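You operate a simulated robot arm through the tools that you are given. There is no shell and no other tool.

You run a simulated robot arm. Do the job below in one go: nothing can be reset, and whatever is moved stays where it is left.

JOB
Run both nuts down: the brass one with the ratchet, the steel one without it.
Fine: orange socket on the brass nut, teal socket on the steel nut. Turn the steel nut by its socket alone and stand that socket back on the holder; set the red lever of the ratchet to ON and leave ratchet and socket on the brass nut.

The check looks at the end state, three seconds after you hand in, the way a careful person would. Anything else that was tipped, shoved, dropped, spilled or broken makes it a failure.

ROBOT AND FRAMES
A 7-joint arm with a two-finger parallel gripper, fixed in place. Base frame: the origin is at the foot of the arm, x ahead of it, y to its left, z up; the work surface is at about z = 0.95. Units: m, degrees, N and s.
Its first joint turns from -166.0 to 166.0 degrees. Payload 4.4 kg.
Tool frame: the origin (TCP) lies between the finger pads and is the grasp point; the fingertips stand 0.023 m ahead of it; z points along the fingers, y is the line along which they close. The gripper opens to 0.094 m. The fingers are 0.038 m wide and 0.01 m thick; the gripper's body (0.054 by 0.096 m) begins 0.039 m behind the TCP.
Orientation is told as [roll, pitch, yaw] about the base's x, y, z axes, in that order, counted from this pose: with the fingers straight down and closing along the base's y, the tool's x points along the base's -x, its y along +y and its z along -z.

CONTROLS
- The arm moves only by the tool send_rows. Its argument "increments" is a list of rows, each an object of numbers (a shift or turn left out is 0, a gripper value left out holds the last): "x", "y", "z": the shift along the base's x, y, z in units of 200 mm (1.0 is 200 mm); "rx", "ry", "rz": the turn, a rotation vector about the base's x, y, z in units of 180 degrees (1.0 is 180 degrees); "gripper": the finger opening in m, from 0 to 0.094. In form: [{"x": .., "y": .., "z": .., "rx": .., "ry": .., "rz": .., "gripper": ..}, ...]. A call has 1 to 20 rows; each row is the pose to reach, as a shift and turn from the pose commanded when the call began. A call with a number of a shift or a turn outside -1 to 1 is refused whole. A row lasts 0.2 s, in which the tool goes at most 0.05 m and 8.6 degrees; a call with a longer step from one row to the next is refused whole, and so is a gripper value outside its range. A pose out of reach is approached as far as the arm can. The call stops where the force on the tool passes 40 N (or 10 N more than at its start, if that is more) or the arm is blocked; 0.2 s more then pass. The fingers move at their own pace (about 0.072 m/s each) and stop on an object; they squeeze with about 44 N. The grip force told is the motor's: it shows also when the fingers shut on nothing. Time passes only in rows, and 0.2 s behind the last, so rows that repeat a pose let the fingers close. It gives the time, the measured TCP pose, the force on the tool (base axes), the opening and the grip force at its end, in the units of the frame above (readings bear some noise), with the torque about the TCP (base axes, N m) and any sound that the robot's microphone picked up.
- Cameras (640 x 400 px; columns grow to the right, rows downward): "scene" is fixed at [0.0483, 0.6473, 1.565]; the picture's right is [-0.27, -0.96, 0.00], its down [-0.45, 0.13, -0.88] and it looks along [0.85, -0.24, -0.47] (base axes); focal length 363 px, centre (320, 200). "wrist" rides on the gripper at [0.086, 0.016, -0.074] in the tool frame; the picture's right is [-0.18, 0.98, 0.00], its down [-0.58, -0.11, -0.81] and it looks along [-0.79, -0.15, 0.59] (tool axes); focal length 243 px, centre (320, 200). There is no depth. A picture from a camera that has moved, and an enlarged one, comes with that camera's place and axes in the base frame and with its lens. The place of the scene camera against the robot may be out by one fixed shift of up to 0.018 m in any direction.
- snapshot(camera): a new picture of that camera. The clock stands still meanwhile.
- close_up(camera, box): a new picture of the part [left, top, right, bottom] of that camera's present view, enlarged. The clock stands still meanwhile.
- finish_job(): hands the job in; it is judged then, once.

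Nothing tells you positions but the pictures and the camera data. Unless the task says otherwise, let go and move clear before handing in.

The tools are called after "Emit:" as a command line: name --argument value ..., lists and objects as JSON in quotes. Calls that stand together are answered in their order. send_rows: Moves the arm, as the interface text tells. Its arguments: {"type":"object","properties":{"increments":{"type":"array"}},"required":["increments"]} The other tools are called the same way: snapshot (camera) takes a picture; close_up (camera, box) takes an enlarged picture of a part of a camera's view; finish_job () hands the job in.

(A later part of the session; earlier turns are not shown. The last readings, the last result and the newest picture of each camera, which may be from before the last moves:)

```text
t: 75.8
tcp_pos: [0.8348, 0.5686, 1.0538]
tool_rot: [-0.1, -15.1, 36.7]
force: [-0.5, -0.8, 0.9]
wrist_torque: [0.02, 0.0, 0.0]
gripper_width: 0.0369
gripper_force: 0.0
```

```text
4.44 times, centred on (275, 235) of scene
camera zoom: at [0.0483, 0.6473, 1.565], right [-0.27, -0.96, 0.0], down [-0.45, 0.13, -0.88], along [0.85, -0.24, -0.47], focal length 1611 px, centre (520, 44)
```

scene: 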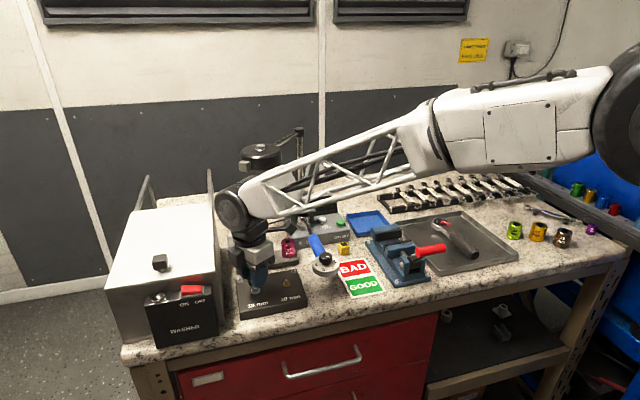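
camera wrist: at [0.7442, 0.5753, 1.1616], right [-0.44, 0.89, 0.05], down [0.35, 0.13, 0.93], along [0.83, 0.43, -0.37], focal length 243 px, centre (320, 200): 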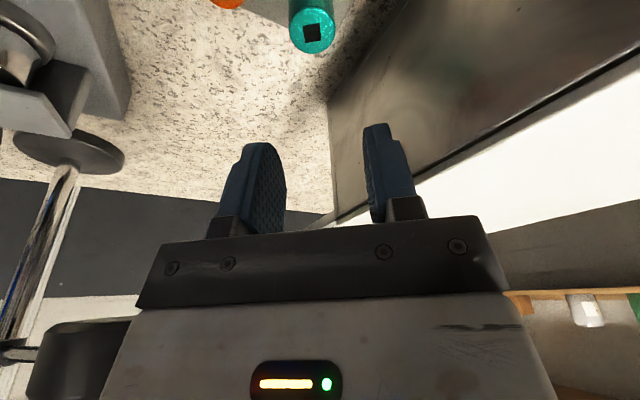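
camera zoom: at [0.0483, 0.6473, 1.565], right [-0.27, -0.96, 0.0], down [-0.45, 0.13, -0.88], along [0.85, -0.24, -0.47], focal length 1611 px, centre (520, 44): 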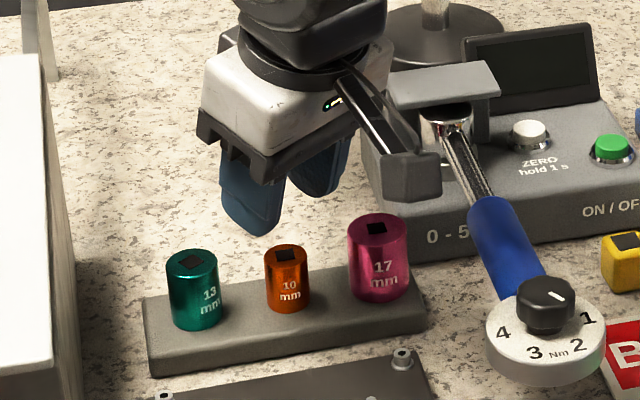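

Emit:
send_rows --increments '[{"x": -0.0025, "y": 0.006, "z": -0.08}, {"x": -0.0025, "y": 0.006, "z": -0.16}, {"x": -0.0025, "y": 0.006, "z": -0.21}]'

Emit:
close_up --camera "wrist" --box '[220, 60, 420, 220]'

Emit:
close_up --camera "scene" --box '[240, 215, 310, 275]'

```text
t: 76.6
tcp_pos: [0.8343, 0.5699, 1.0129]
tool_rot: [-0.1, -15.1, 36.7]
force: [-0.4, -1.1, -0.3]
wrist_torque: [0.02, 0.01, 0.02]
gripper_width: 0.0369
gripper_force: 0.1
```

```text
2.50 times, centred on (320, 140) of wrist
camera zoom: at [0.7433, 0.5202, 1.0639], right [-0.44, 0.89, 0.05], down [0.35, 0.12, 0.93], along [0.83, 0.43, -0.37], focal length 606 px, centre (320, 350)
```

zoom: 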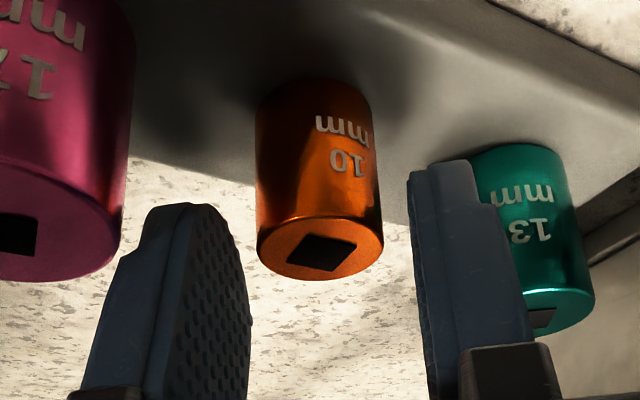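

```text
6.67 times, centred on (275, 245) of scene
camera zoom: at [0.0483, 0.6473, 1.565], right [-0.27, -0.96, 0.0], down [-0.45, 0.13, -0.88], along [0.85, -0.24, -0.47], focal length 2417 px, centre (620, -100)
```

zoom: 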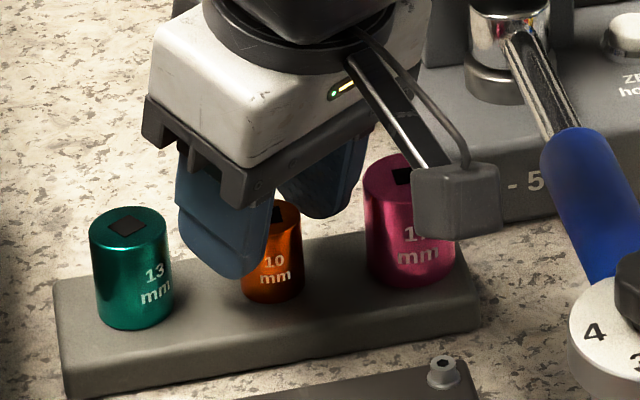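

Emit:
send_rows --increments '[{"z": -0.03}, {"z": -0.05}, {"z": -0.065}]'

Emit:
send_rows --increments '[{"gripper": 0.0}, {}, {}]'

Emit:
send_rows --increments '[{"z": 0.05}, {"z": 0.15}, {"z": 0.3}, {"z": 0.45}]'

Emit:
close_up --camera "wrist" --box '[220, 60, 420, 220]'

Emit:
close_up --camera "scene" --box '[220, 190, 330, 280]'

```text
t: 77.4
tcp_pos: [0.834, 0.5682, 1.0004]
tool_rot: [-0.1, -14.9, 36.7]
force: [-0.2, -0.6, 0.9]
wrist_torque: [-0.02, -0.02, 0.03]
gripper_width: 0.0366
gripper_force: 0.1
```

```text
t: 78.2
tcp_pos: [0.8354, 0.5676, 1.0018]
tool_rot: [-0.1, -15.1, 36.7]
force: [-0.4, -1.3, 0.6]
wrist_torque: [0.03, 0.01, 0.03]
gripper_width: 0.0246
gripper_force: 43.6
```

```text
t: 79.2
tcp_pos: [0.8329, 0.5676, 1.0892]
tool_rot: [-0.1, -14.9, 36.6]
force: [0.5, 0.8, -0.3]
wrist_torque: [-0.01, 0.01, -0.02]
gripper_width: 0.0245
gripper_force: 44.1
```

```text
2.50 times, centred on (320, 140) of wrist
camera zoom: at [0.7424, 0.5192, 1.1393], right [-0.44, 0.89, 0.05], down [0.35, 0.13, 0.93], along [0.83, 0.43, -0.37], focal length 606 px, centre (320, 350)
```

zoom: 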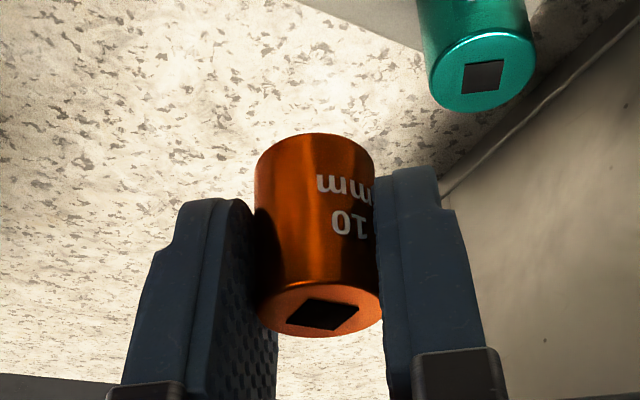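

```text
4.44 times, centred on (275, 235) of scene
camera zoom: at [0.0483, 0.6473, 1.565], right [-0.27, -0.96, 0.0], down [-0.45, 0.13, -0.88], along [0.85, -0.24, -0.47], focal length 1611 px, centre (520, 44)
```

zoom: 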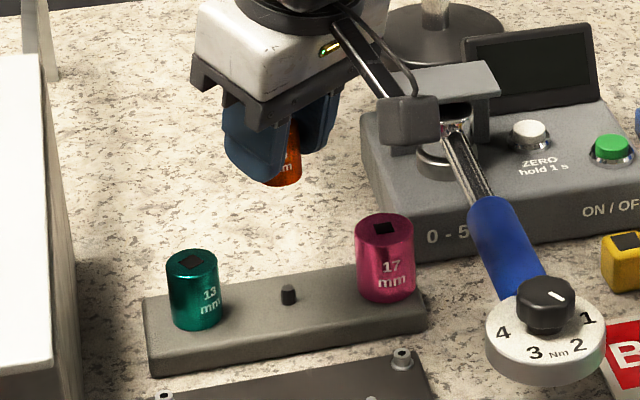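

Orange socket in hand. Moving above the brass nut for a steep look.

Emit:
send_rows --increments '[{"z": 0.15}, {"x": -0.2, "y": -0.04, "z": 0.25}, {"x": -0.42, "y": -0.08, "z": 0.25}, {"x": -0.6525, "y": -0.125, "z": 0.25}, {"x": -0.6525, "y": -0.125, "z": 0.25, "rx": -0.025, "ry": 0.0333}, {"x": -0.6525, "y": -0.125, "z": 0.25, "rx": -0.05, "ry": 0.0667}, {"x": -0.6525, "y": -0.125, "z": 0.25, "rx": -0.05, "ry": 0.0667}]'

Emit:
close_up --camera "wrist" --box '[240, 0, 400, 100]'

Emit:
snapshot --camera "wrist"

```text
t: 80.8
tcp_pos: [0.7034, 0.5421, 1.1427]
tool_rot: [-0.1, 0.1, 36.7]
force: [-0.3, 0.6, -0.5]
wrist_torque: [-0.01, -0.02, 0.01]
gripper_width: 0.0244
gripper_force: 44.1
```

```text
4.00 times, centred on (320, 50) of wrist
camera zoom: at [0.6252, 0.5036, 1.2168], right [-0.44, 0.9, 0.0], down [0.53, 0.26, 0.81], along [0.72, 0.35, -0.59], focal length 970 px, centre (320, 800)
```

zoom: 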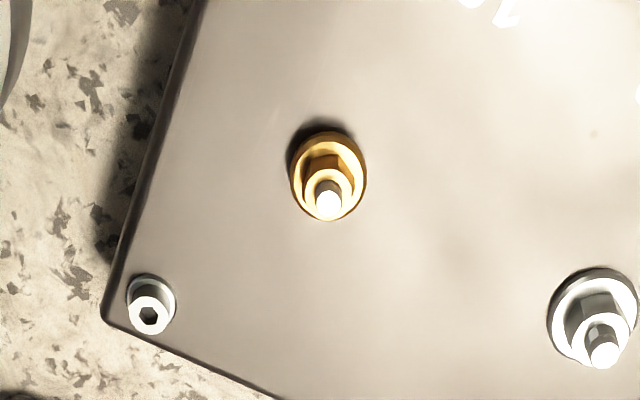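

```text
taken
camera wrist: at [0.6252, 0.5036, 1.2168], right [-0.44, 0.9, 0.0], down [0.53, 0.26, 0.81], along [0.72, 0.35, -0.59], focal length 243 px, centre (320, 200)
```

wrist: 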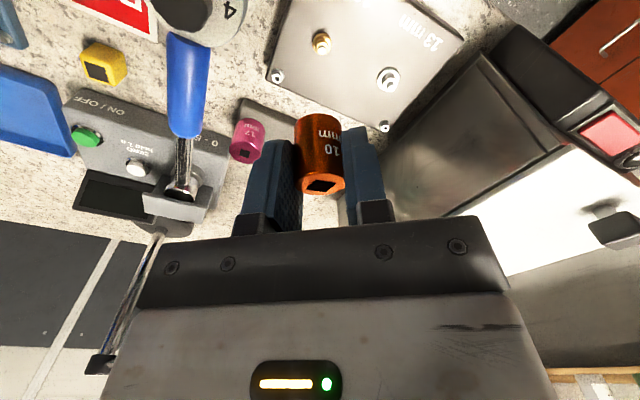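

Emit:
close_up --camera "wrist" --box '[308, 28, 338, 58]'

Emit:
close_up --camera "scene" --box '[278, 272, 298, 292]'

```text
13.33 times, centred on (323, 43) of wrist
camera zoom: at [0.6252, 0.5036, 1.2168], right [-0.44, 0.9, 0.0], down [0.53, 0.26, 0.81], along [0.72, 0.35, -0.59], focal length 3235 px, centre (280, 2293)
```

zoom: 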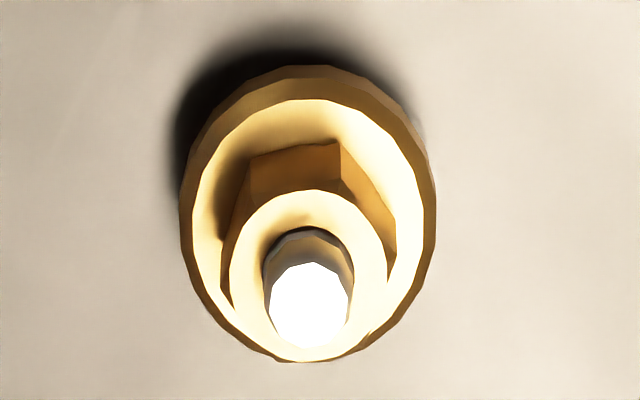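

```text
16.00 times, centred on (288, 282) of scene
camera zoom: at [0.0483, 0.6473, 1.565], right [-0.27, -0.96, 0.0], down [-0.45, 0.13, -0.88], along [0.85, -0.24, -0.47], focal length 5801 px, centre (832, -1112)
```

zoom: 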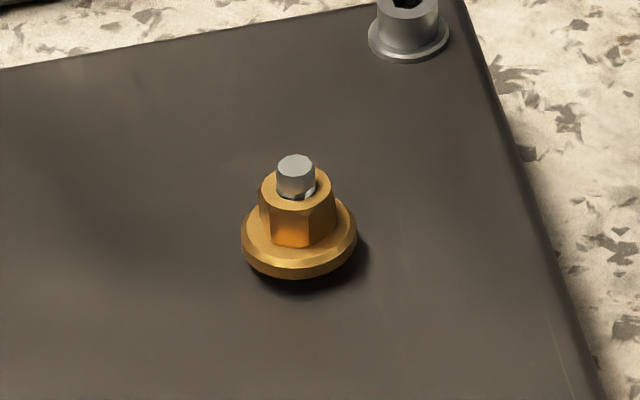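

Brass hex face normals are at about 36°, with the nut axis at (0.7045, 0.544). I'll re-tilt so the socket hangs vertical, turn it 20° to line up with the hex, and hover.

Emit:
send_rows --increments '[{"rx": 0.025, "ry": -0.0333}, {"rx": 0.05, "ry": -0.0667}, {"rx": 0.05, "ry": -0.0667}]'

Emit:
send_rows --increments '[{"rz": -0.037, "z": -0.1, "x": 0.005, "y": -0.003}, {"rz": -0.074, "z": -0.25, "x": 0.005, "y": -0.003}, {"rz": -0.111, "z": -0.4, "x": 0.005, "y": -0.003}, {"rz": -0.111, "z": -0.52, "x": 0.005, "y": -0.003}]'

Emit:
close_up --camera "wrist" --box '[270, 40, 370, 140]'

Emit:
close_up --camera "scene" --box '[265, 255, 305, 290]'

```text
t: 81.6
tcp_pos: [0.7042, 0.5431, 1.1408]
tool_rot: [-0.1, -15.2, 36.7]
force: [0.6, 0.1, -0.2]
wrist_torque: [0.0, 0.01, 0.03]
gripper_width: 0.0244
gripper_force: 43.4
```

```text
t: 82.6
tcp_pos: [0.7035, 0.5436, 1.037]
tool_rot: [-0.1, -15.1, 16.7]
force: [0.5, 0.1, -0.4]
wrist_torque: [-0.01, 0.04, 0.03]
gripper_width: 0.0243
gripper_force: 43.8
```

```text
4.00 times, centred on (320, 90) of wrist
camera zoom: at [0.6002, 0.5284, 1.0866], right [-0.11, 0.99, 0.05], down [0.37, 0.0, 0.93], along [0.92, 0.12, -0.37], focal length 970 px, centre (320, 640)
```

zoom: 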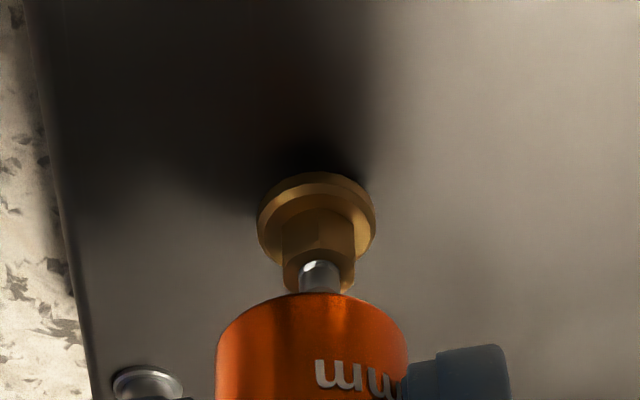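

```text
11.43 times, centred on (285, 272) of scene
camera zoom: at [0.0483, 0.6473, 1.565], right [-0.27, -0.96, 0.0], down [-0.45, 0.13, -0.88], along [0.85, -0.24, -0.47], focal length 4143 px, centre (720, -629)
```

zoom: 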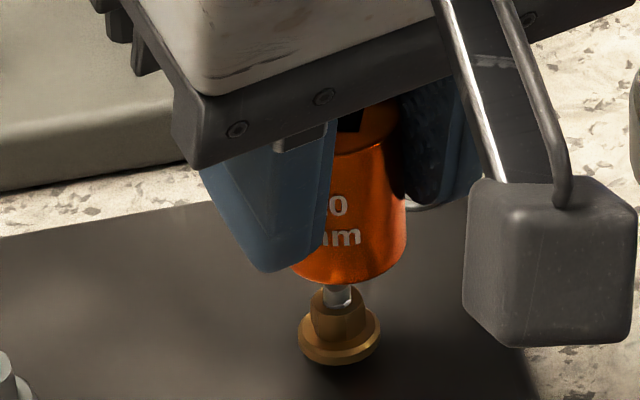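

Emit:
send_rows --increments '[{"x": 0.004, "y": 0.008, "z": -0.03}, {"x": 0.004, "y": 0.008, "z": -0.06}, {"x": 0.004, "y": 0.008, "z": -0.08}]'

Emit:
send_rows --increments '[{"z": -0.006}, {"z": -0.012}]'

Emit:
close_up --camera "scene" --box '[265, 258, 305, 293]'

Emit:
close_up --camera "wrist" --box '[270, 40, 370, 140]'

```text
t: 83.4
tcp_pos: [0.7039, 0.5441, 1.0205]
tool_rot: [-0.2, -15.0, 16.6]
force: [0.2, 0.1, -0.1]
wrist_torque: [0.02, 0.03, -0.01]
gripper_width: 0.0242
gripper_force: 44.6
```

```text
t: 84.0
tcp_pos: [0.7044, 0.5448, 1.0188]
tool_rot: [-0.1, -15.0, 16.7]
force: [-2.7, -0.2, 0.9]
wrist_torque: [-0.02, 0.13, 0.0]
gripper_width: 0.0244
gripper_force: 44.2
```

```text
11.43 times, centred on (285, 276) of scene
camera zoom: at [0.0483, 0.6473, 1.565], right [-0.27, -0.96, 0.0], down [-0.45, 0.13, -0.88], along [0.85, -0.24, -0.47], focal length 4143 px, centre (720, -663)
```

zoom: 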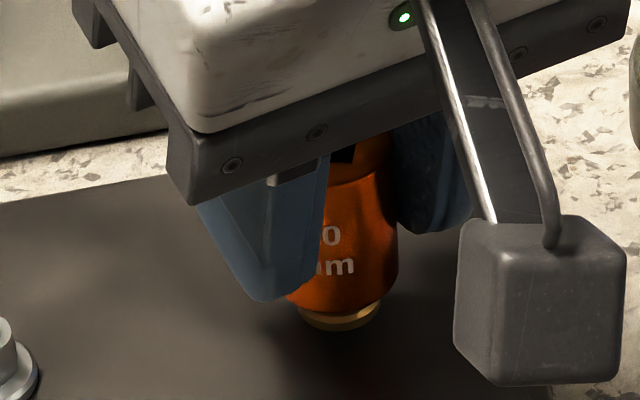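

```text
4.00 times, centred on (320, 90) of wrist
camera zoom: at [0.6025, 0.53, 1.069], right [-0.11, 0.99, 0.05], down [0.37, 0.0, 0.93], along [0.92, 0.12, -0.37], focal length 970 px, centre (320, 640)
```

zoom: 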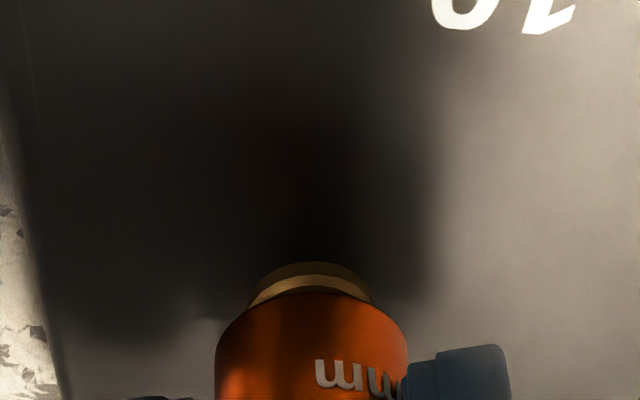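

It slid over the brass hex with almost no force. Lowering until it bottoms.

Emit:
send_rows --increments '[{"z": -0.005}, {"z": -0.01}]'

Emit:
send_rows --increments '[{"z": -0.004}, {"z": -0.008}]'

```text
t: 84.6
tcp_pos: [0.7061, 0.5447, 1.017]
tool_rot: [-0.1, -14.9, 16.7]
force: [-14.4, 0.0, 11.6]
wrist_torque: [0.0, 0.42, 0.01]
gripper_width: 0.0242
gripper_force: 44.6
```

```text
t: 85.2
tcp_pos: [0.7053, 0.5446, 1.0154]
tool_rot: [0.0, -15.0, 16.8]
force: [-12.9, -6.3, 24.7]
wrist_torque: [-0.19, 0.42, -0.03]
gripper_width: 0.0241
gripper_force: 44.6
```

Bottomed. Now release, go upright, and regrip to turn the socket by one hex step (60°) so its square will face a convenient handle direction for the ratchet.

Emit:
send_rows --increments '[{"gripper": 0.04}, {}]'

Emit:
send_rows --increments '[{"z": 0.1}, {"z": 0.25}, {"z": 0.4}, {"z": 0.4, "rx": -0.012, "ry": 0.0399}, {"z": 0.4, "rx": -0.0241, "ry": 0.0798}]'

Emit:
send_rows --increments '[{"rz": -0.042}, {"rz": -0.084}, {"rz": -0.126}, {"rz": -0.168}, {"rz": -0.204}]'

Emit:
close_up --camera "wrist" --box '[240, 0, 400, 120]'

Emit:
close_up --camera "scene" --box '[220, 220, 320, 300]'

```text
t: 85.8
tcp_pos: [0.7056, 0.5435, 1.0153]
tool_rot: [-0.1, -15.1, 16.7]
force: [0.3, 0.6, -0.8]
wrist_torque: [0.02, 0.0, -0.02]
gripper_width: 0.0399
gripper_force: 0.0
```

```text
t: 87.0
tcp_pos: [0.7037, 0.545, 1.0952]
tool_rot: [-0.2, 0.1, 16.7]
force: [0.9, 0.4, 0.3]
wrist_torque: [-0.01, -0.05, 0.02]
gripper_width: 0.0399
gripper_force: 0.0
```

```text
t: 88.2
tcp_pos: [0.7053, 0.5454, 1.0943]
tool_rot: [-0.1, 0.0, -20.1]
force: [-0.7, -0.1, 0.7]
wrist_torque: [0.02, 0.02, 0.0]
gripper_width: 0.0401
gripper_force: 0.1
```

```text
3.33 times, centred on (320, 60) of wrist
camera zoom: at [0.63, 0.5889, 1.1694], right [0.51, 0.86, 0.0], down [0.51, -0.3, 0.81], along [0.69, -0.41, -0.59], focal length 809 px, centre (320, 667)
```

zoom: 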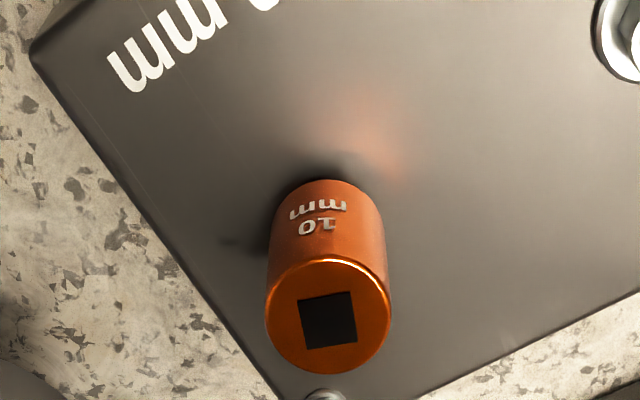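

```text
5.00 times, centred on (270, 260) of scene
camera zoom: at [0.0483, 0.6473, 1.565], right [-0.27, -0.96, 0.0], down [-0.45, 0.13, -0.88], along [0.85, -0.24, -0.47], focal length 1813 px, centre (570, -100)
```

zoom: 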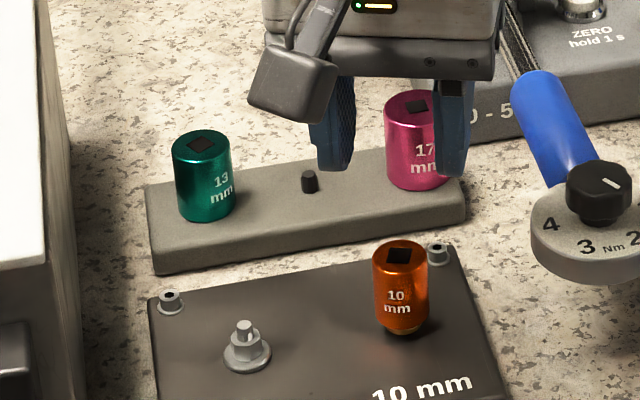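

Emit:
send_rows --increments '[{"x": 0.005, "z": -0.12}, {"x": 0.005, "z": -0.27}, {"x": 0.005, "z": -0.38}, {"x": 0.005, "z": -0.435}]'

Emit:
close_up --camera "wrist" --box '[220, 60, 420, 220]'

Emit:
send_rows --increments '[{"gripper": 0.0}, {}, {}]'

```text
t: 89.2
tcp_pos: [0.7056, 0.5445, 1.0078]
tool_rot: [-0.1, 0.0, -20.0]
force: [-1.1, -0.5, 0.2]
wrist_torque: [0.01, 0.02, 0.01]
gripper_width: 0.0398
gripper_force: 0.0
```

```text
2.50 times, centred on (320, 140) of wrist
camera zoom: at [0.631, 0.5892, 1.0836], right [0.51, 0.86, 0.0], down [0.51, -0.3, 0.81], along [0.69, -0.41, -0.59], focal length 606 px, centre (320, 350)
```

zoom: 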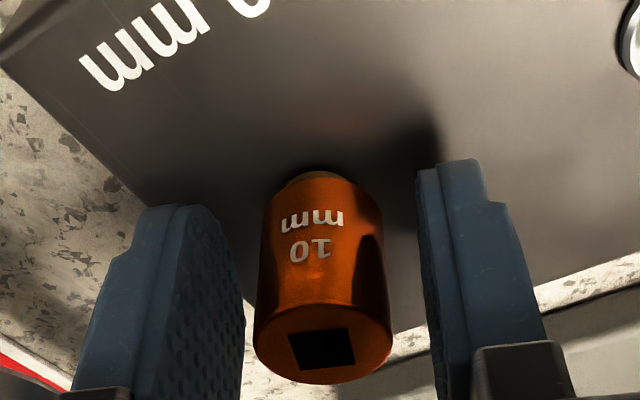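

```text
t: 90.0
tcp_pos: [0.707, 0.5449, 1.0076]
tool_rot: [-0.2, 0.0, -19.9]
force: [7.8, 11.2, -3.1]
wrist_torque: [0.26, -0.16, -0.01]
gripper_width: 0.0247
gripper_force: 43.6
```

Emit:
send_rows --increments '[{"x": 0.0015, "y": 0.002, "z": 0.03}, {"x": 0.0015, "y": 0.002, "z": 0.07}, {"x": 0.0015, "y": 0.002, "z": 0.08}, {"x": 0.0015, "y": 0.002, "z": 0.08, "rz": 0.042}, {"x": 0.0015, "y": 0.002, "z": 0.08, "rz": 0.084}, {"x": 0.0015, "y": 0.002, "z": 0.08, "rz": 0.126}, {"x": 0.0015, "y": 0.002, "z": 0.08, "rz": 0.168}, {"x": 0.0015, "y": 0.002, "z": 0.08, "rz": 0.21}, {"x": 0.0015, "y": 0.002, "z": 0.08, "rz": 0.252}, {"x": 0.0015, "y": 0.002, "z": 0.08, "rz": 0.294}, {"x": 0.0015, "y": 0.002, "z": 0.08, "rz": 0.334}, {"x": 0.0015, "y": 0.002, "z": 0.08, "rz": 0.334}]'

Emit:
send_rows --increments '[{"z": -0.03}, {"z": -0.05}, {"z": -0.06}, {"z": -0.07}]'

Emit:
send_rows --increments '[{"z": -0.005}, {"z": -0.01}]'

```text
t: 92.6
tcp_pos: [0.7059, 0.5441, 1.0228]
tool_rot: [-0.1, -0.1, 40.2]
force: [0.1, -0.1, -1.1]
wrist_torque: [-0.02, 0.04, 0.03]
gripper_width: 0.0247
gripper_force: 44.7
```

```text
t: 93.6
tcp_pos: [0.7064, 0.5434, 1.0072]
tool_rot: [-0.1, 0.0, 40.0]
force: [0.2, 0.6, -0.5]
wrist_torque: [0.01, 0.03, -0.01]
gripper_width: 0.0248
gripper_force: 43.8
```

```text
t: 94.2
tcp_pos: [0.7061, 0.5431, 1.0085]
tool_rot: [0.0, -0.1, 40.1]
force: [1.1, 1.7, 12.5]
wrist_torque: [0.01, 0.05, -0.03]
gripper_width: 0.0246
gripper_force: 43.9
```

Seated with negligible side force. Releasing and going to inspect the ratchet in the tray.

Emit:
send_rows --increments '[{"gripper": 0.04}, {}]'

Emit:
send_rows --increments '[{"z": 0.1}, {"z": 0.25}, {"z": 0.45}, {"z": 0.7}, {"z": 0.9}]'

Emit:
close_up --camera "scene" --box '[220, 220, 320, 300]'

Emit:
close_up --camera "scene" --box '[425, 210, 485, 265]'

```text
t: 94.8
tcp_pos: [0.7062, 0.5423, 1.0062]
tool_rot: [-0.1, 0.0, 40.1]
force: [0.8, 0.1, 0.4]
wrist_torque: [0.0, -0.01, -0.02]
gripper_width: 0.04
gripper_force: 0.0
```

```text
t: 96.0
tcp_pos: [0.7043, 0.545, 1.1876]
tool_rot: [-0.1, 0.0, 40.1]
force: [0.5, 0.9, -0.5]
wrist_torque: [0.0, 0.01, 0.03]
gripper_width: 0.04
gripper_force: 0.0
```

```text
5.00 times, centred on (270, 260) of scene
camera zoom: at [0.0483, 0.6473, 1.565], right [-0.27, -0.96, 0.0], down [-0.45, 0.13, -0.88], along [0.85, -0.24, -0.47], focal length 1813 px, centre (570, -100)
```

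zoom: 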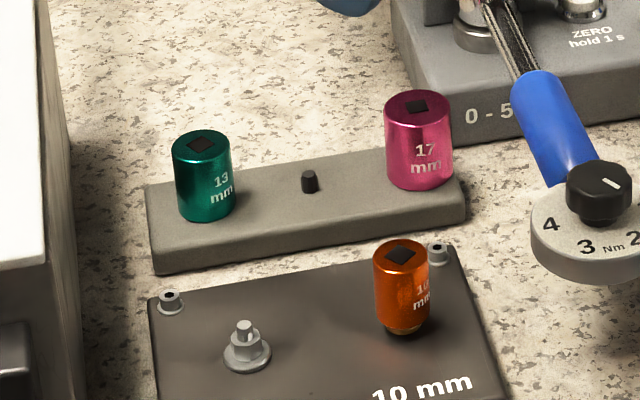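

```text
7.27 times, centred on (455, 238) of scene
camera zoom: at [0.0483, 0.6473, 1.565], right [-0.27, -0.96, 0.0], down [-0.45, 0.13, -0.88], along [0.85, -0.24, -0.47], focal length 2637 px, centre (-662, -73)
```

zoom: 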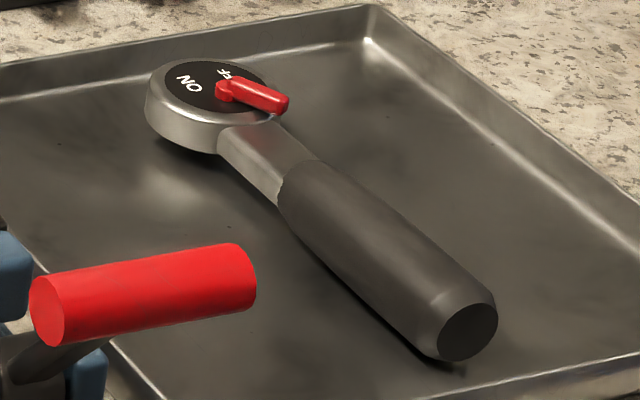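

The ratchet handle points toward -x with its head near (0.85, 0.04), and the lever is on OFF. Moving the wrist camera above it.

Emit:
send_rows --increments '[{"z": 0.15, "rz": -0.04}, {"y": -0.24, "z": 0.2, "rz": -0.08}, {"y": -0.48, "z": 0.2, "rz": -0.12}, {"y": -0.72, "z": 0.2, "rz": -0.16}, {"y": -0.96, "z": 0.2, "rz": -0.2}]'

Emit:
send_rows --increments '[{"y": -0.24, "rz": -0.0228}, {"y": -0.48, "rz": -0.0228}, {"y": -0.72, "rz": -0.0228}, {"y": -0.96, "rz": -0.0228}]'

Emit:
send_rows --increments '[{"y": -0.2, "x": 0.12}, {"y": -0.4, "x": 0.24}, {"y": -0.6, "x": 0.4}, {"y": -0.605, "x": 0.6}, {"y": -0.605, "x": 0.67, "z": -0.1}, {"y": -0.605, "x": 0.67, "z": -0.25}]'

Emit:
snapshot --camera "wrist"

Emit:
close_up --camera "wrist" --box '[240, 0, 400, 100]'

```text
t: 97.2
tcp_pos: [0.7041, 0.353, 1.2265]
tool_rot: [0.0, 0.0, 4.0]
force: [-0.2, 0.5, 0.6]
wrist_torque: [0.03, 0.02, 0.01]
gripper_width: 0.0401
gripper_force: 0.0
```

```text
t: 98.2
tcp_pos: [0.7039, 0.1595, 1.226]
tool_rot: [-0.2, 0.0, 0.0]
force: [1.3, 0.3, -0.6]
wrist_torque: [0.02, -0.01, -0.04]
gripper_width: 0.04
gripper_force: 0.2
```

```text
refused: row 3 steps farther than a row can; nothing moved
```

```text
taken
camera wrist: at [0.6197, 0.1755, 1.3015], right [0.18, 0.98, 0.0], down [0.58, -0.11, 0.81], along [0.79, -0.15, -0.59], focal length 243 px, centre (320, 200)
```

wrist: 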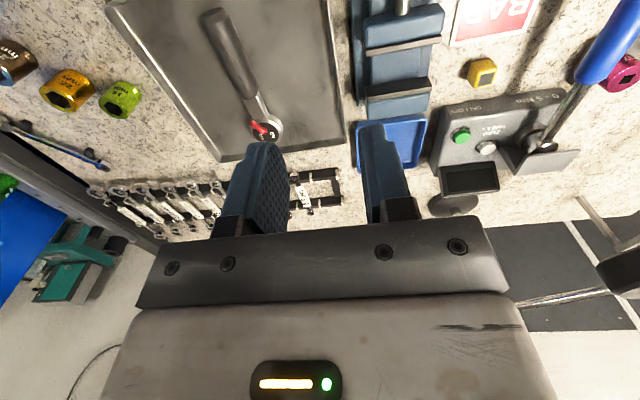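

```text
4.00 times, centred on (320, 50) of wrist
camera zoom: at [0.6197, 0.1755, 1.3015], right [0.18, 0.98, 0.0], down [0.58, -0.11, 0.81], along [0.79, -0.15, -0.59], focal length 970 px, centre (320, 800)
```

zoom: 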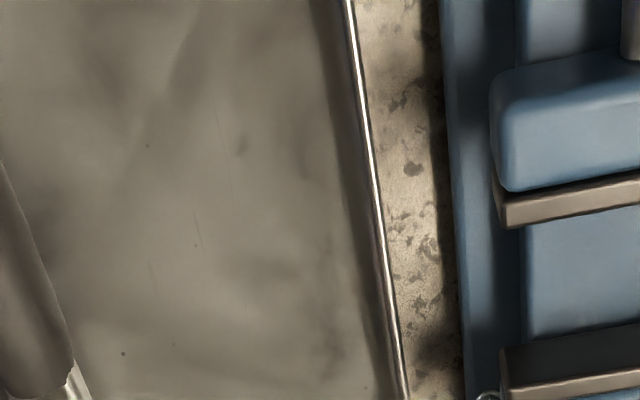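

Emit:
send_rows --increments '[{"y": -0.15, "x": 0.12}, {"y": -0.3, "x": 0.24}, {"y": -0.45, "x": 0.4}, {"y": -0.55, "x": 0.55}, {"y": -0.6, "x": 0.67, "z": -0.1}, {"y": -0.6, "x": 0.67, "z": -0.3}]'

Emit:
snapshot --camera "wrist"

Emit:
close_up --camera "wrist" --box '[240, 0, 400, 120]'

```text
t: 99.6
tcp_pos: [0.842, 0.0418, 1.1668]
tool_rot: [-0.1, -0.2, 0.0]
force: [-0.3, 0.0, 0.6]
wrist_torque: [0.01, -0.01, -0.01]
gripper_width: 0.0399
gripper_force: 0.0
```

```text
taken
camera wrist: at [0.7563, 0.0571, 1.2425], right [0.18, 0.98, 0.0], down [0.58, -0.11, 0.81], along [0.79, -0.15, -0.59], focal length 243 px, centre (320, 200)
```

wrist: 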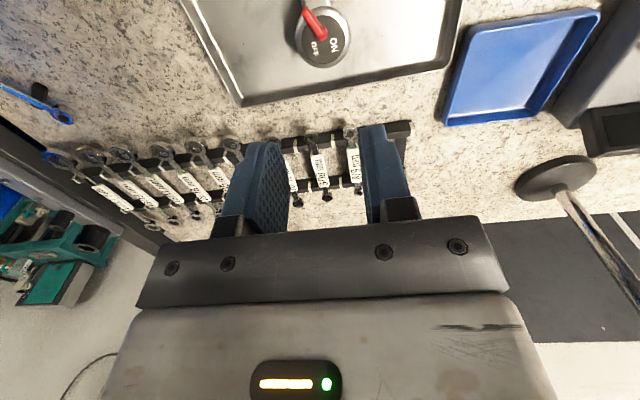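

```text
3.33 times, centred on (320, 60) of wrist
camera zoom: at [0.7563, 0.0571, 1.2425], right [0.18, 0.98, 0.0], down [0.58, -0.11, 0.81], along [0.79, -0.15, -0.59], focal length 809 px, centre (320, 667)
```

zoom: 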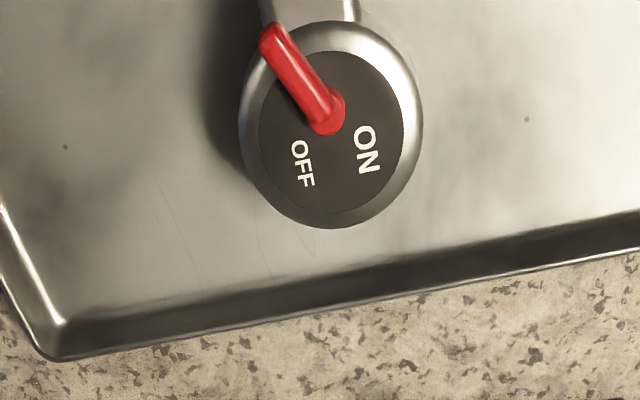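

The lever pivots near (0.847, 0.043) and points to OFF on the -y side of the handle; ON is on the +y side. I'll close the gripper, turn it 90° and come in low beside the lever to check heights before pushing it.

Emit:
send_rows --increments '[{"rz": 0.045, "gripper": 0.0}, {"rz": 0.09}, {"rz": 0.135}, {"rz": 0.18}, {"rz": 0.225, "y": -0.1}, {"rz": 0.27, "y": -0.2}, {"rz": 0.315, "y": -0.25}, {"rz": 0.36, "y": -0.27}, {"rz": 0.405, "y": -0.27}, {"rz": 0.45, "y": -0.27, "x": -0.03}, {"rz": 0.5, "y": -0.27, "x": -0.07}, {"rz": 0.5, "y": -0.27, "x": -0.07, "z": -0.2}, {"rz": 0.5, "y": -0.27, "x": -0.07, "z": -0.4}]'

Emit:
snapshot --camera "wrist"

Emit:
snapshot --camera "scene"

```text
refused: row 11 steps farther than a row can; nothing moved
```

```text
taken
camera wrist: at [0.7563, 0.0571, 1.2425], right [0.18, 0.98, 0.0], down [0.58, -0.11, 0.81], along [0.79, -0.15, -0.59], focal length 243 px, centre (320, 200)
```

wrist: 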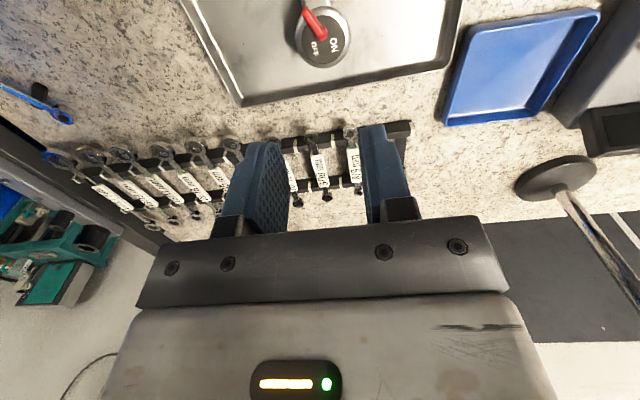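

```text
taken
```

scene: 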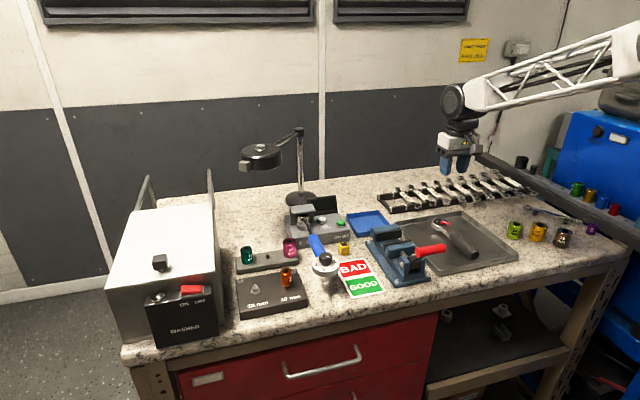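

Emit:
send_rows --increments '[{"rz": 0.045, "gripper": 0.0}, {"rz": 0.09}, {"rz": 0.135}, {"rz": 0.18}, {"rz": 0.225, "y": -0.1}, {"rz": 0.27, "y": -0.2}, {"rz": 0.315, "y": -0.25}, {"rz": 0.36, "y": -0.27}, {"rz": 0.405, "y": -0.27}, {"rz": 0.45, "y": -0.27, "x": -0.03}, {"rz": 0.48, "y": -0.27, "x": -0.07}, {"rz": 0.5, "y": -0.27, "x": -0.07, "z": -0.2}, {"rz": 0.5, "y": -0.27, "x": -0.07, "z": -0.4}]'

Emit:
snapshot --camera "wrist"

Emit:
close_up --camera "scene" --box '[415, 190, 495, 260]'

```text
t: 102.4
tcp_pos: [0.825, -0.0122, 1.0876]
tool_rot: [-0.1, 0.0, 90.1]
force: [-0.3, -1.1, 0.6]
wrist_torque: [0.01, -0.01, 0.02]
gripper_width: 0.0001
gripper_force: 42.4
```

```text
taken
camera wrist: at [0.8099, -0.0997, 1.1628], right [-0.98, 0.18, 0.0], down [0.11, 0.58, 0.81], along [0.15, 0.79, -0.59], focal length 243 px, centre (320, 200)
```

wrist: 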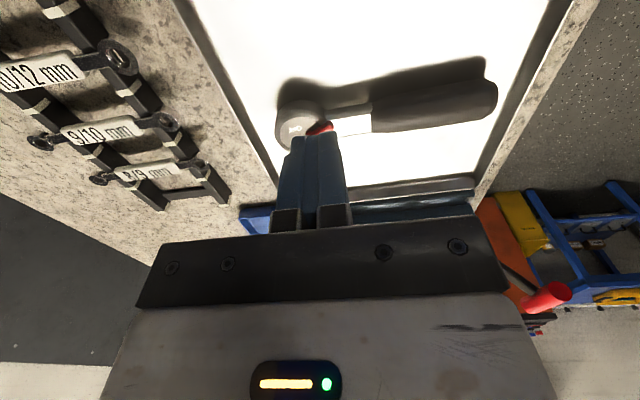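

```text
5.71 times, centred on (455, 225) of scene
camera zoom: at [0.0483, 0.6473, 1.565], right [-0.27, -0.96, 0.0], down [-0.45, 0.13, -0.88], along [0.85, -0.24, -0.47], focal length 2072 px, centre (-451, 57)
```

zoom: 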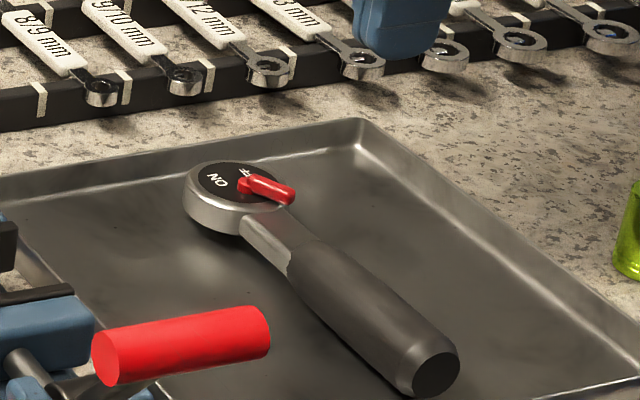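

Emit:
close_up --camera "wrist" --box '[260, 70, 400, 170]'

```text
4.00 times, centred on (330, 120) of wrist
camera zoom: at [0.8099, -0.0997, 1.1628], right [-0.98, 0.18, 0.0], down [0.11, 0.58, 0.81], along [0.15, 0.79, -0.59], focal length 970 px, centre (280, 520)
```

zoom: 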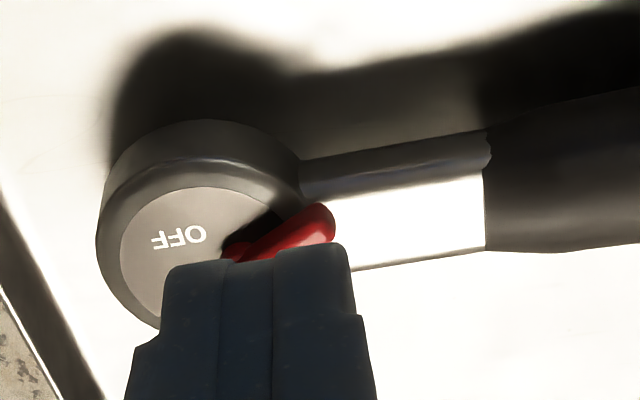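

Lever top is z≈0.988 and the disc z≈0.982. Lowering the closed fingertips beside the lever, then pushing it slowly toward +y.

Emit:
send_rows --increments '[{"z": -0.15}, {"z": -0.3}, {"z": -0.38}, {"z": -0.397}]'

Emit:
close_up --camera "wrist" --box '[240, 90, 400, 190]'

Emit:
close_up --camera "scene" --box '[430, 205, 480, 245]'

```text
t: 103.4
tcp_pos: [0.8263, -0.0131, 1.008]
tool_rot: [-0.1, 0.0, 90.0]
force: [-0.1, 0.5, 0.4]
wrist_torque: [0.01, -0.02, -0.02]
gripper_width: 0.0001
gripper_force: 42.0
```

```text
4.00 times, centred on (320, 140) of wrist
camera zoom: at [0.8099, -0.1004, 1.083], right [-0.98, 0.18, 0.0], down [0.11, 0.58, 0.81], along [0.15, 0.79, -0.59], focal length 970 px, centre (320, 440)
```

zoom: 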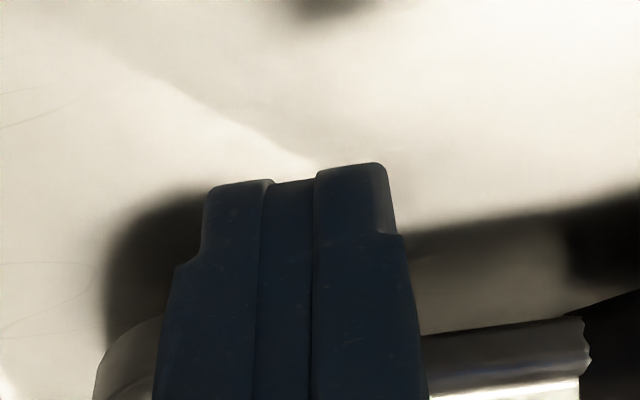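

```text
10.00 times, centred on (455, 225) of scene
camera zoom: at [0.0483, 0.6473, 1.565], right [-0.27, -0.96, 0.0], down [-0.45, 0.13, -0.88], along [0.85, -0.24, -0.47], focal length 3626 px, centre (-1030, -50)
```

zoom: 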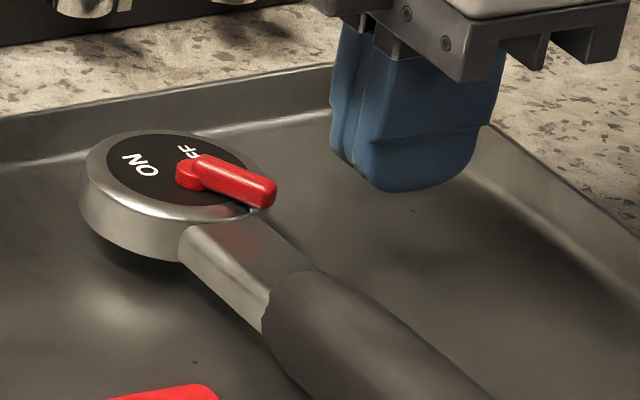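

Emit:
send_rows --increments '[{"y": 0.04}, {"y": 0.08}, {"y": 0.1}]'

Emit:
close_up --camera "scene" --box '[430, 205, 480, 245]'

```text
t: 104.2
tcp_pos: [0.8246, 0.0064, 1.0088]
tool_rot: [0.0, 0.0, 89.9]
force: [0.2, 0.0, 0.1]
wrist_torque: [-0.01, -0.02, -0.02]
gripper_width: 0.0
gripper_force: 42.2
```

```text
10.00 times, centred on (455, 225) of scene
camera zoom: at [0.0483, 0.6473, 1.565], right [-0.27, -0.96, 0.0], down [-0.45, 0.13, -0.88], along [0.85, -0.24, -0.47], focal length 3626 px, centre (-1030, -50)
```

zoom: 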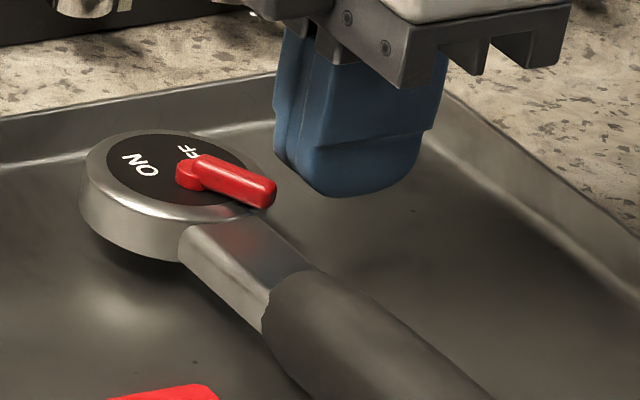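

Emit:
send_rows --increments '[{"y": 0.02}, {"y": 0.04}, {"y": 0.055}]'

Emit:
close_up --camera "scene" --box '[430, 205, 480, 245]'

```text
t: 105.0
tcp_pos: [0.8259, 0.0172, 1.0095]
tool_rot: [-0.1, 0.0, 90.0]
force: [-0.3, -0.3, 1.2]
wrist_torque: [0.02, 0.05, -0.02]
gripper_width: 0.0
gripper_force: 42.2
```

```text
10.00 times, centred on (455, 225) of scene
camera zoom: at [0.0483, 0.6473, 1.565], right [-0.27, -0.96, 0.0], down [-0.45, 0.13, -0.88], along [0.85, -0.24, -0.47], focal length 3626 px, centre (-1030, -50)
```

zoom: 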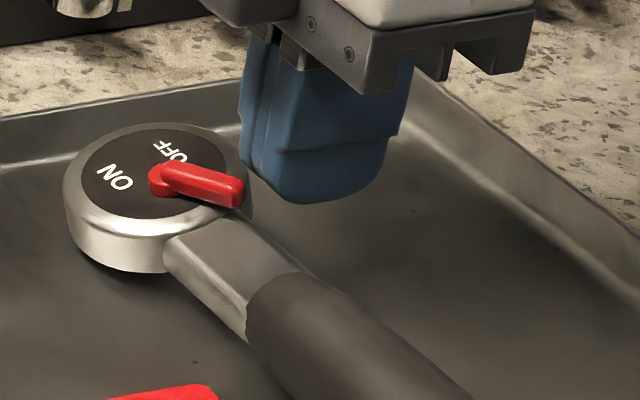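

The push slid the whole ratchet instead of clearly flipping the lever. I'll lift off and look from above at what changed.

Emit:
send_rows --increments '[{"y": -0.03, "z": 0.03}, {"y": -0.05, "z": 0.25}, {"y": -0.05, "z": 0.5}, {"y": 0.0, "z": 0.7}]'

Emit:
snapshot --camera "wrist"

Emit:
close_up --camera "wrist" --box '[240, 20, 400, 120]'

Emit:
close_up --camera "scene" --box '[415, 195, 495, 265]'

```text
t: 106.0
tcp_pos: [0.8248, 0.0177, 1.149]
tool_rot: [0.0, -0.1, 90.0]
force: [-0.5, -1.3, -1.2]
wrist_torque: [-0.03, 0.0, -0.01]
gripper_width: 0.0
gripper_force: 42.8
```

```text
taken
camera wrist: at [0.8106, -0.0686, 1.2248], right [-0.98, 0.18, 0.0], down [0.11, 0.58, 0.81], along [0.15, 0.79, -0.59], focal length 243 px, centre (320, 200)
```

wrist: 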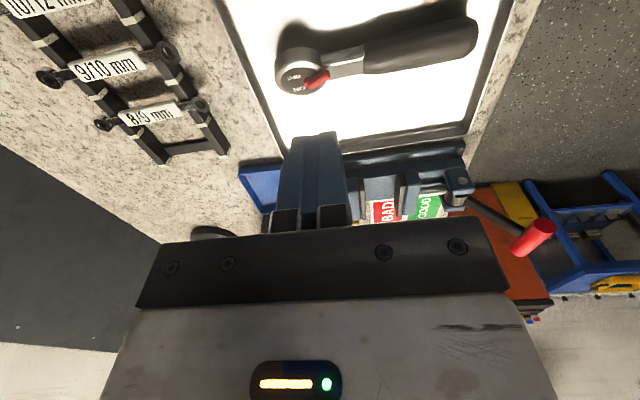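

```text
4.00 times, centred on (320, 70) of wrist
camera zoom: at [0.8106, -0.0686, 1.2248], right [-0.98, 0.18, 0.0], down [0.11, 0.58, 0.81], along [0.15, 0.79, -0.59], focal length 970 px, centre (320, 720)
```

zoom: 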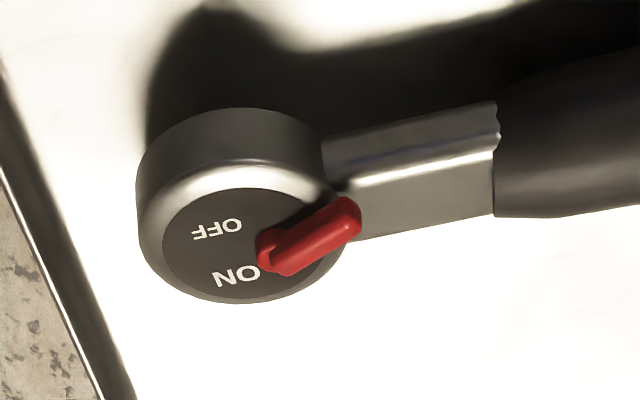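

```text
5.71 times, centred on (455, 230) of scene
camera zoom: at [0.0483, 0.6473, 1.565], right [-0.27, -0.96, 0.0], down [-0.45, 0.13, -0.88], along [0.85, -0.24, -0.47], focal length 2072 px, centre (-451, 29)
```

zoom: 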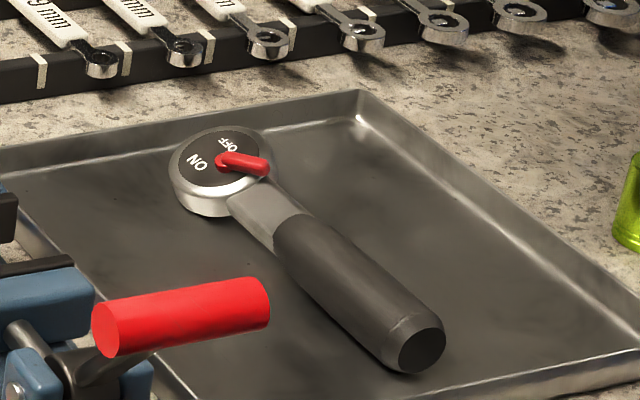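

The lever did turn relative to the body (from +30° to about +11°, nearly along the handle), while the ratchet slid about 1 cm. I'll continue pushing closer to the lever tip.

Emit:
send_rows --increments '[{"x": -0.0275, "y": -0.04, "z": -0.2}, {"x": -0.0275, "y": -0.04, "z": -0.44}, {"x": -0.0275, "y": -0.04, "z": -0.62}, {"x": -0.0275, "y": -0.04, "z": -0.695}, {"x": -0.0275, "y": 0.0, "z": -0.695}, {"x": -0.0275, "y": 0.06, "z": -0.695}, {"x": -0.0275, "y": 0.08, "z": -0.695}]'

Emit:
close_up --camera "scene" --box '[425, 200, 485, 250]'

```text
t: 107.6
tcp_pos: [0.8215, 0.0334, 1.0105]
tool_rot: [-0.1, 0.0, 90.0]
force: [-0.3, 0.7, -0.4]
wrist_torque: [0.0, -0.03, 0.01]
gripper_width: 0.0
gripper_force: 42.0
```

```text
8.00 times, centred on (455, 225) of scene
camera zoom: at [0.0483, 0.6473, 1.565], right [-0.27, -0.96, 0.0], down [-0.45, 0.13, -0.88], along [0.85, -0.24, -0.47], focal length 2900 px, centre (-760, 0)
```

zoom: 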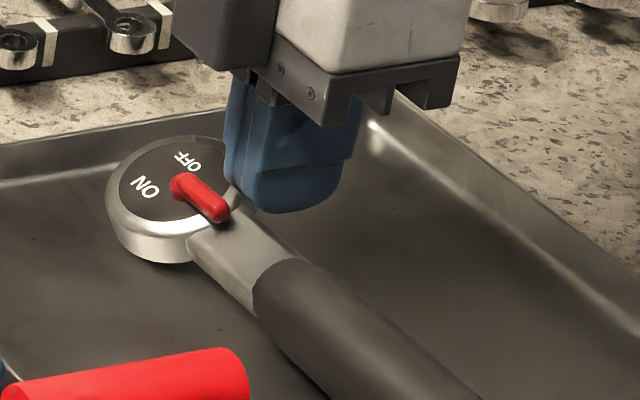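

Better: the faster push swung the lever with the body staying put. Another quick push.

Emit:
send_rows --increments '[{"y": -0.02}, {"y": 0.07}]'

Emit:
close_up --camera "scene" --box '[425, 200, 485, 250]'

```text
t: 108.2
tcp_pos: [0.8209, 0.0472, 1.0102]
tool_rot: [-0.1, 0.0, 89.9]
force: [-4.1, -2.5, 4.7]
wrist_torque: [0.0, 0.06, 0.08]
gripper_width: 0.0002
gripper_force: 42.3
```

```text
8.00 times, centred on (455, 225) of scene
camera zoom: at [0.0483, 0.6473, 1.565], right [-0.27, -0.96, 0.0], down [-0.45, 0.13, -0.88], along [0.85, -0.24, -0.47], focal length 2900 px, centre (-760, 0)
```

zoom: 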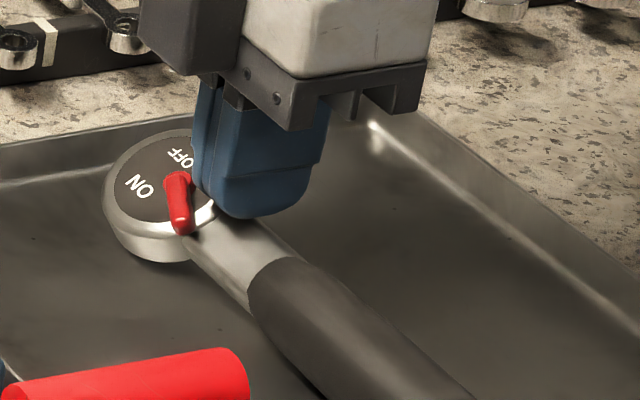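

The lever has swung over to the ON side. Lifting straight up to check.

Emit:
send_rows --increments '[{"y": -0.02, "z": 0.02}, {"y": -0.03, "z": 0.2}, {"y": -0.05, "z": 0.42}, {"y": -0.1, "z": 0.6}, {"y": -0.15, "z": 0.7}]'

Emit:
snapshot --camera "wrist"

Emit:
close_up --camera "wrist" --box '[240, 20, 400, 120]'

Emit:
close_up --camera "scene" --box '[415, 195, 495, 265]'

```text
t: 109.4
tcp_pos: [0.8218, 0.0179, 1.1483]
tool_rot: [-0.2, 0.1, 90.1]
force: [-0.4, -0.5, -0.1]
wrist_torque: [-0.01, -0.02, 0.04]
gripper_width: 0.0003
gripper_force: 42.2
```

```text
taken
camera wrist: at [0.8049, -0.069, 1.2237], right [-0.98, 0.18, 0.0], down [0.11, 0.58, 0.81], along [0.15, 0.79, -0.59], focal length 243 px, centre (320, 200)
```

wrist: 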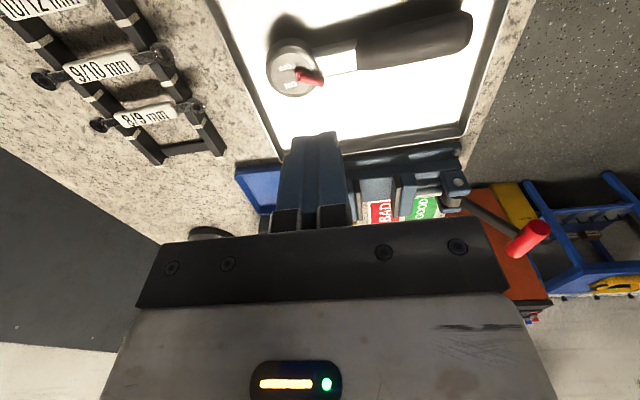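

```text
4.00 times, centred on (320, 70) of wrist
camera zoom: at [0.8049, -0.069, 1.2237], right [-0.98, 0.18, 0.0], down [0.11, 0.58, 0.81], along [0.15, 0.79, -0.59], focal length 970 px, centre (320, 720)
```

zoom: 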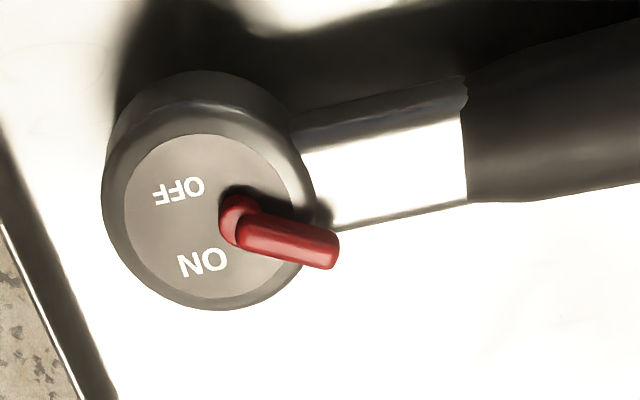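

```text
5.71 times, centred on (455, 230) of scene
camera zoom: at [0.0483, 0.6473, 1.565], right [-0.27, -0.96, 0.0], down [-0.45, 0.13, -0.88], along [0.85, -0.24, -0.47], focal length 2072 px, centre (-451, 29)
```

zoom: 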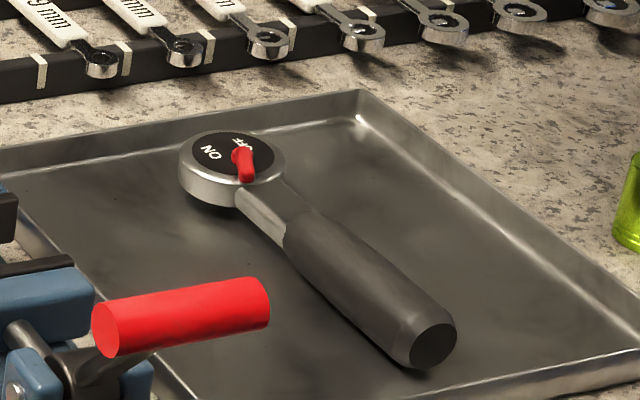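

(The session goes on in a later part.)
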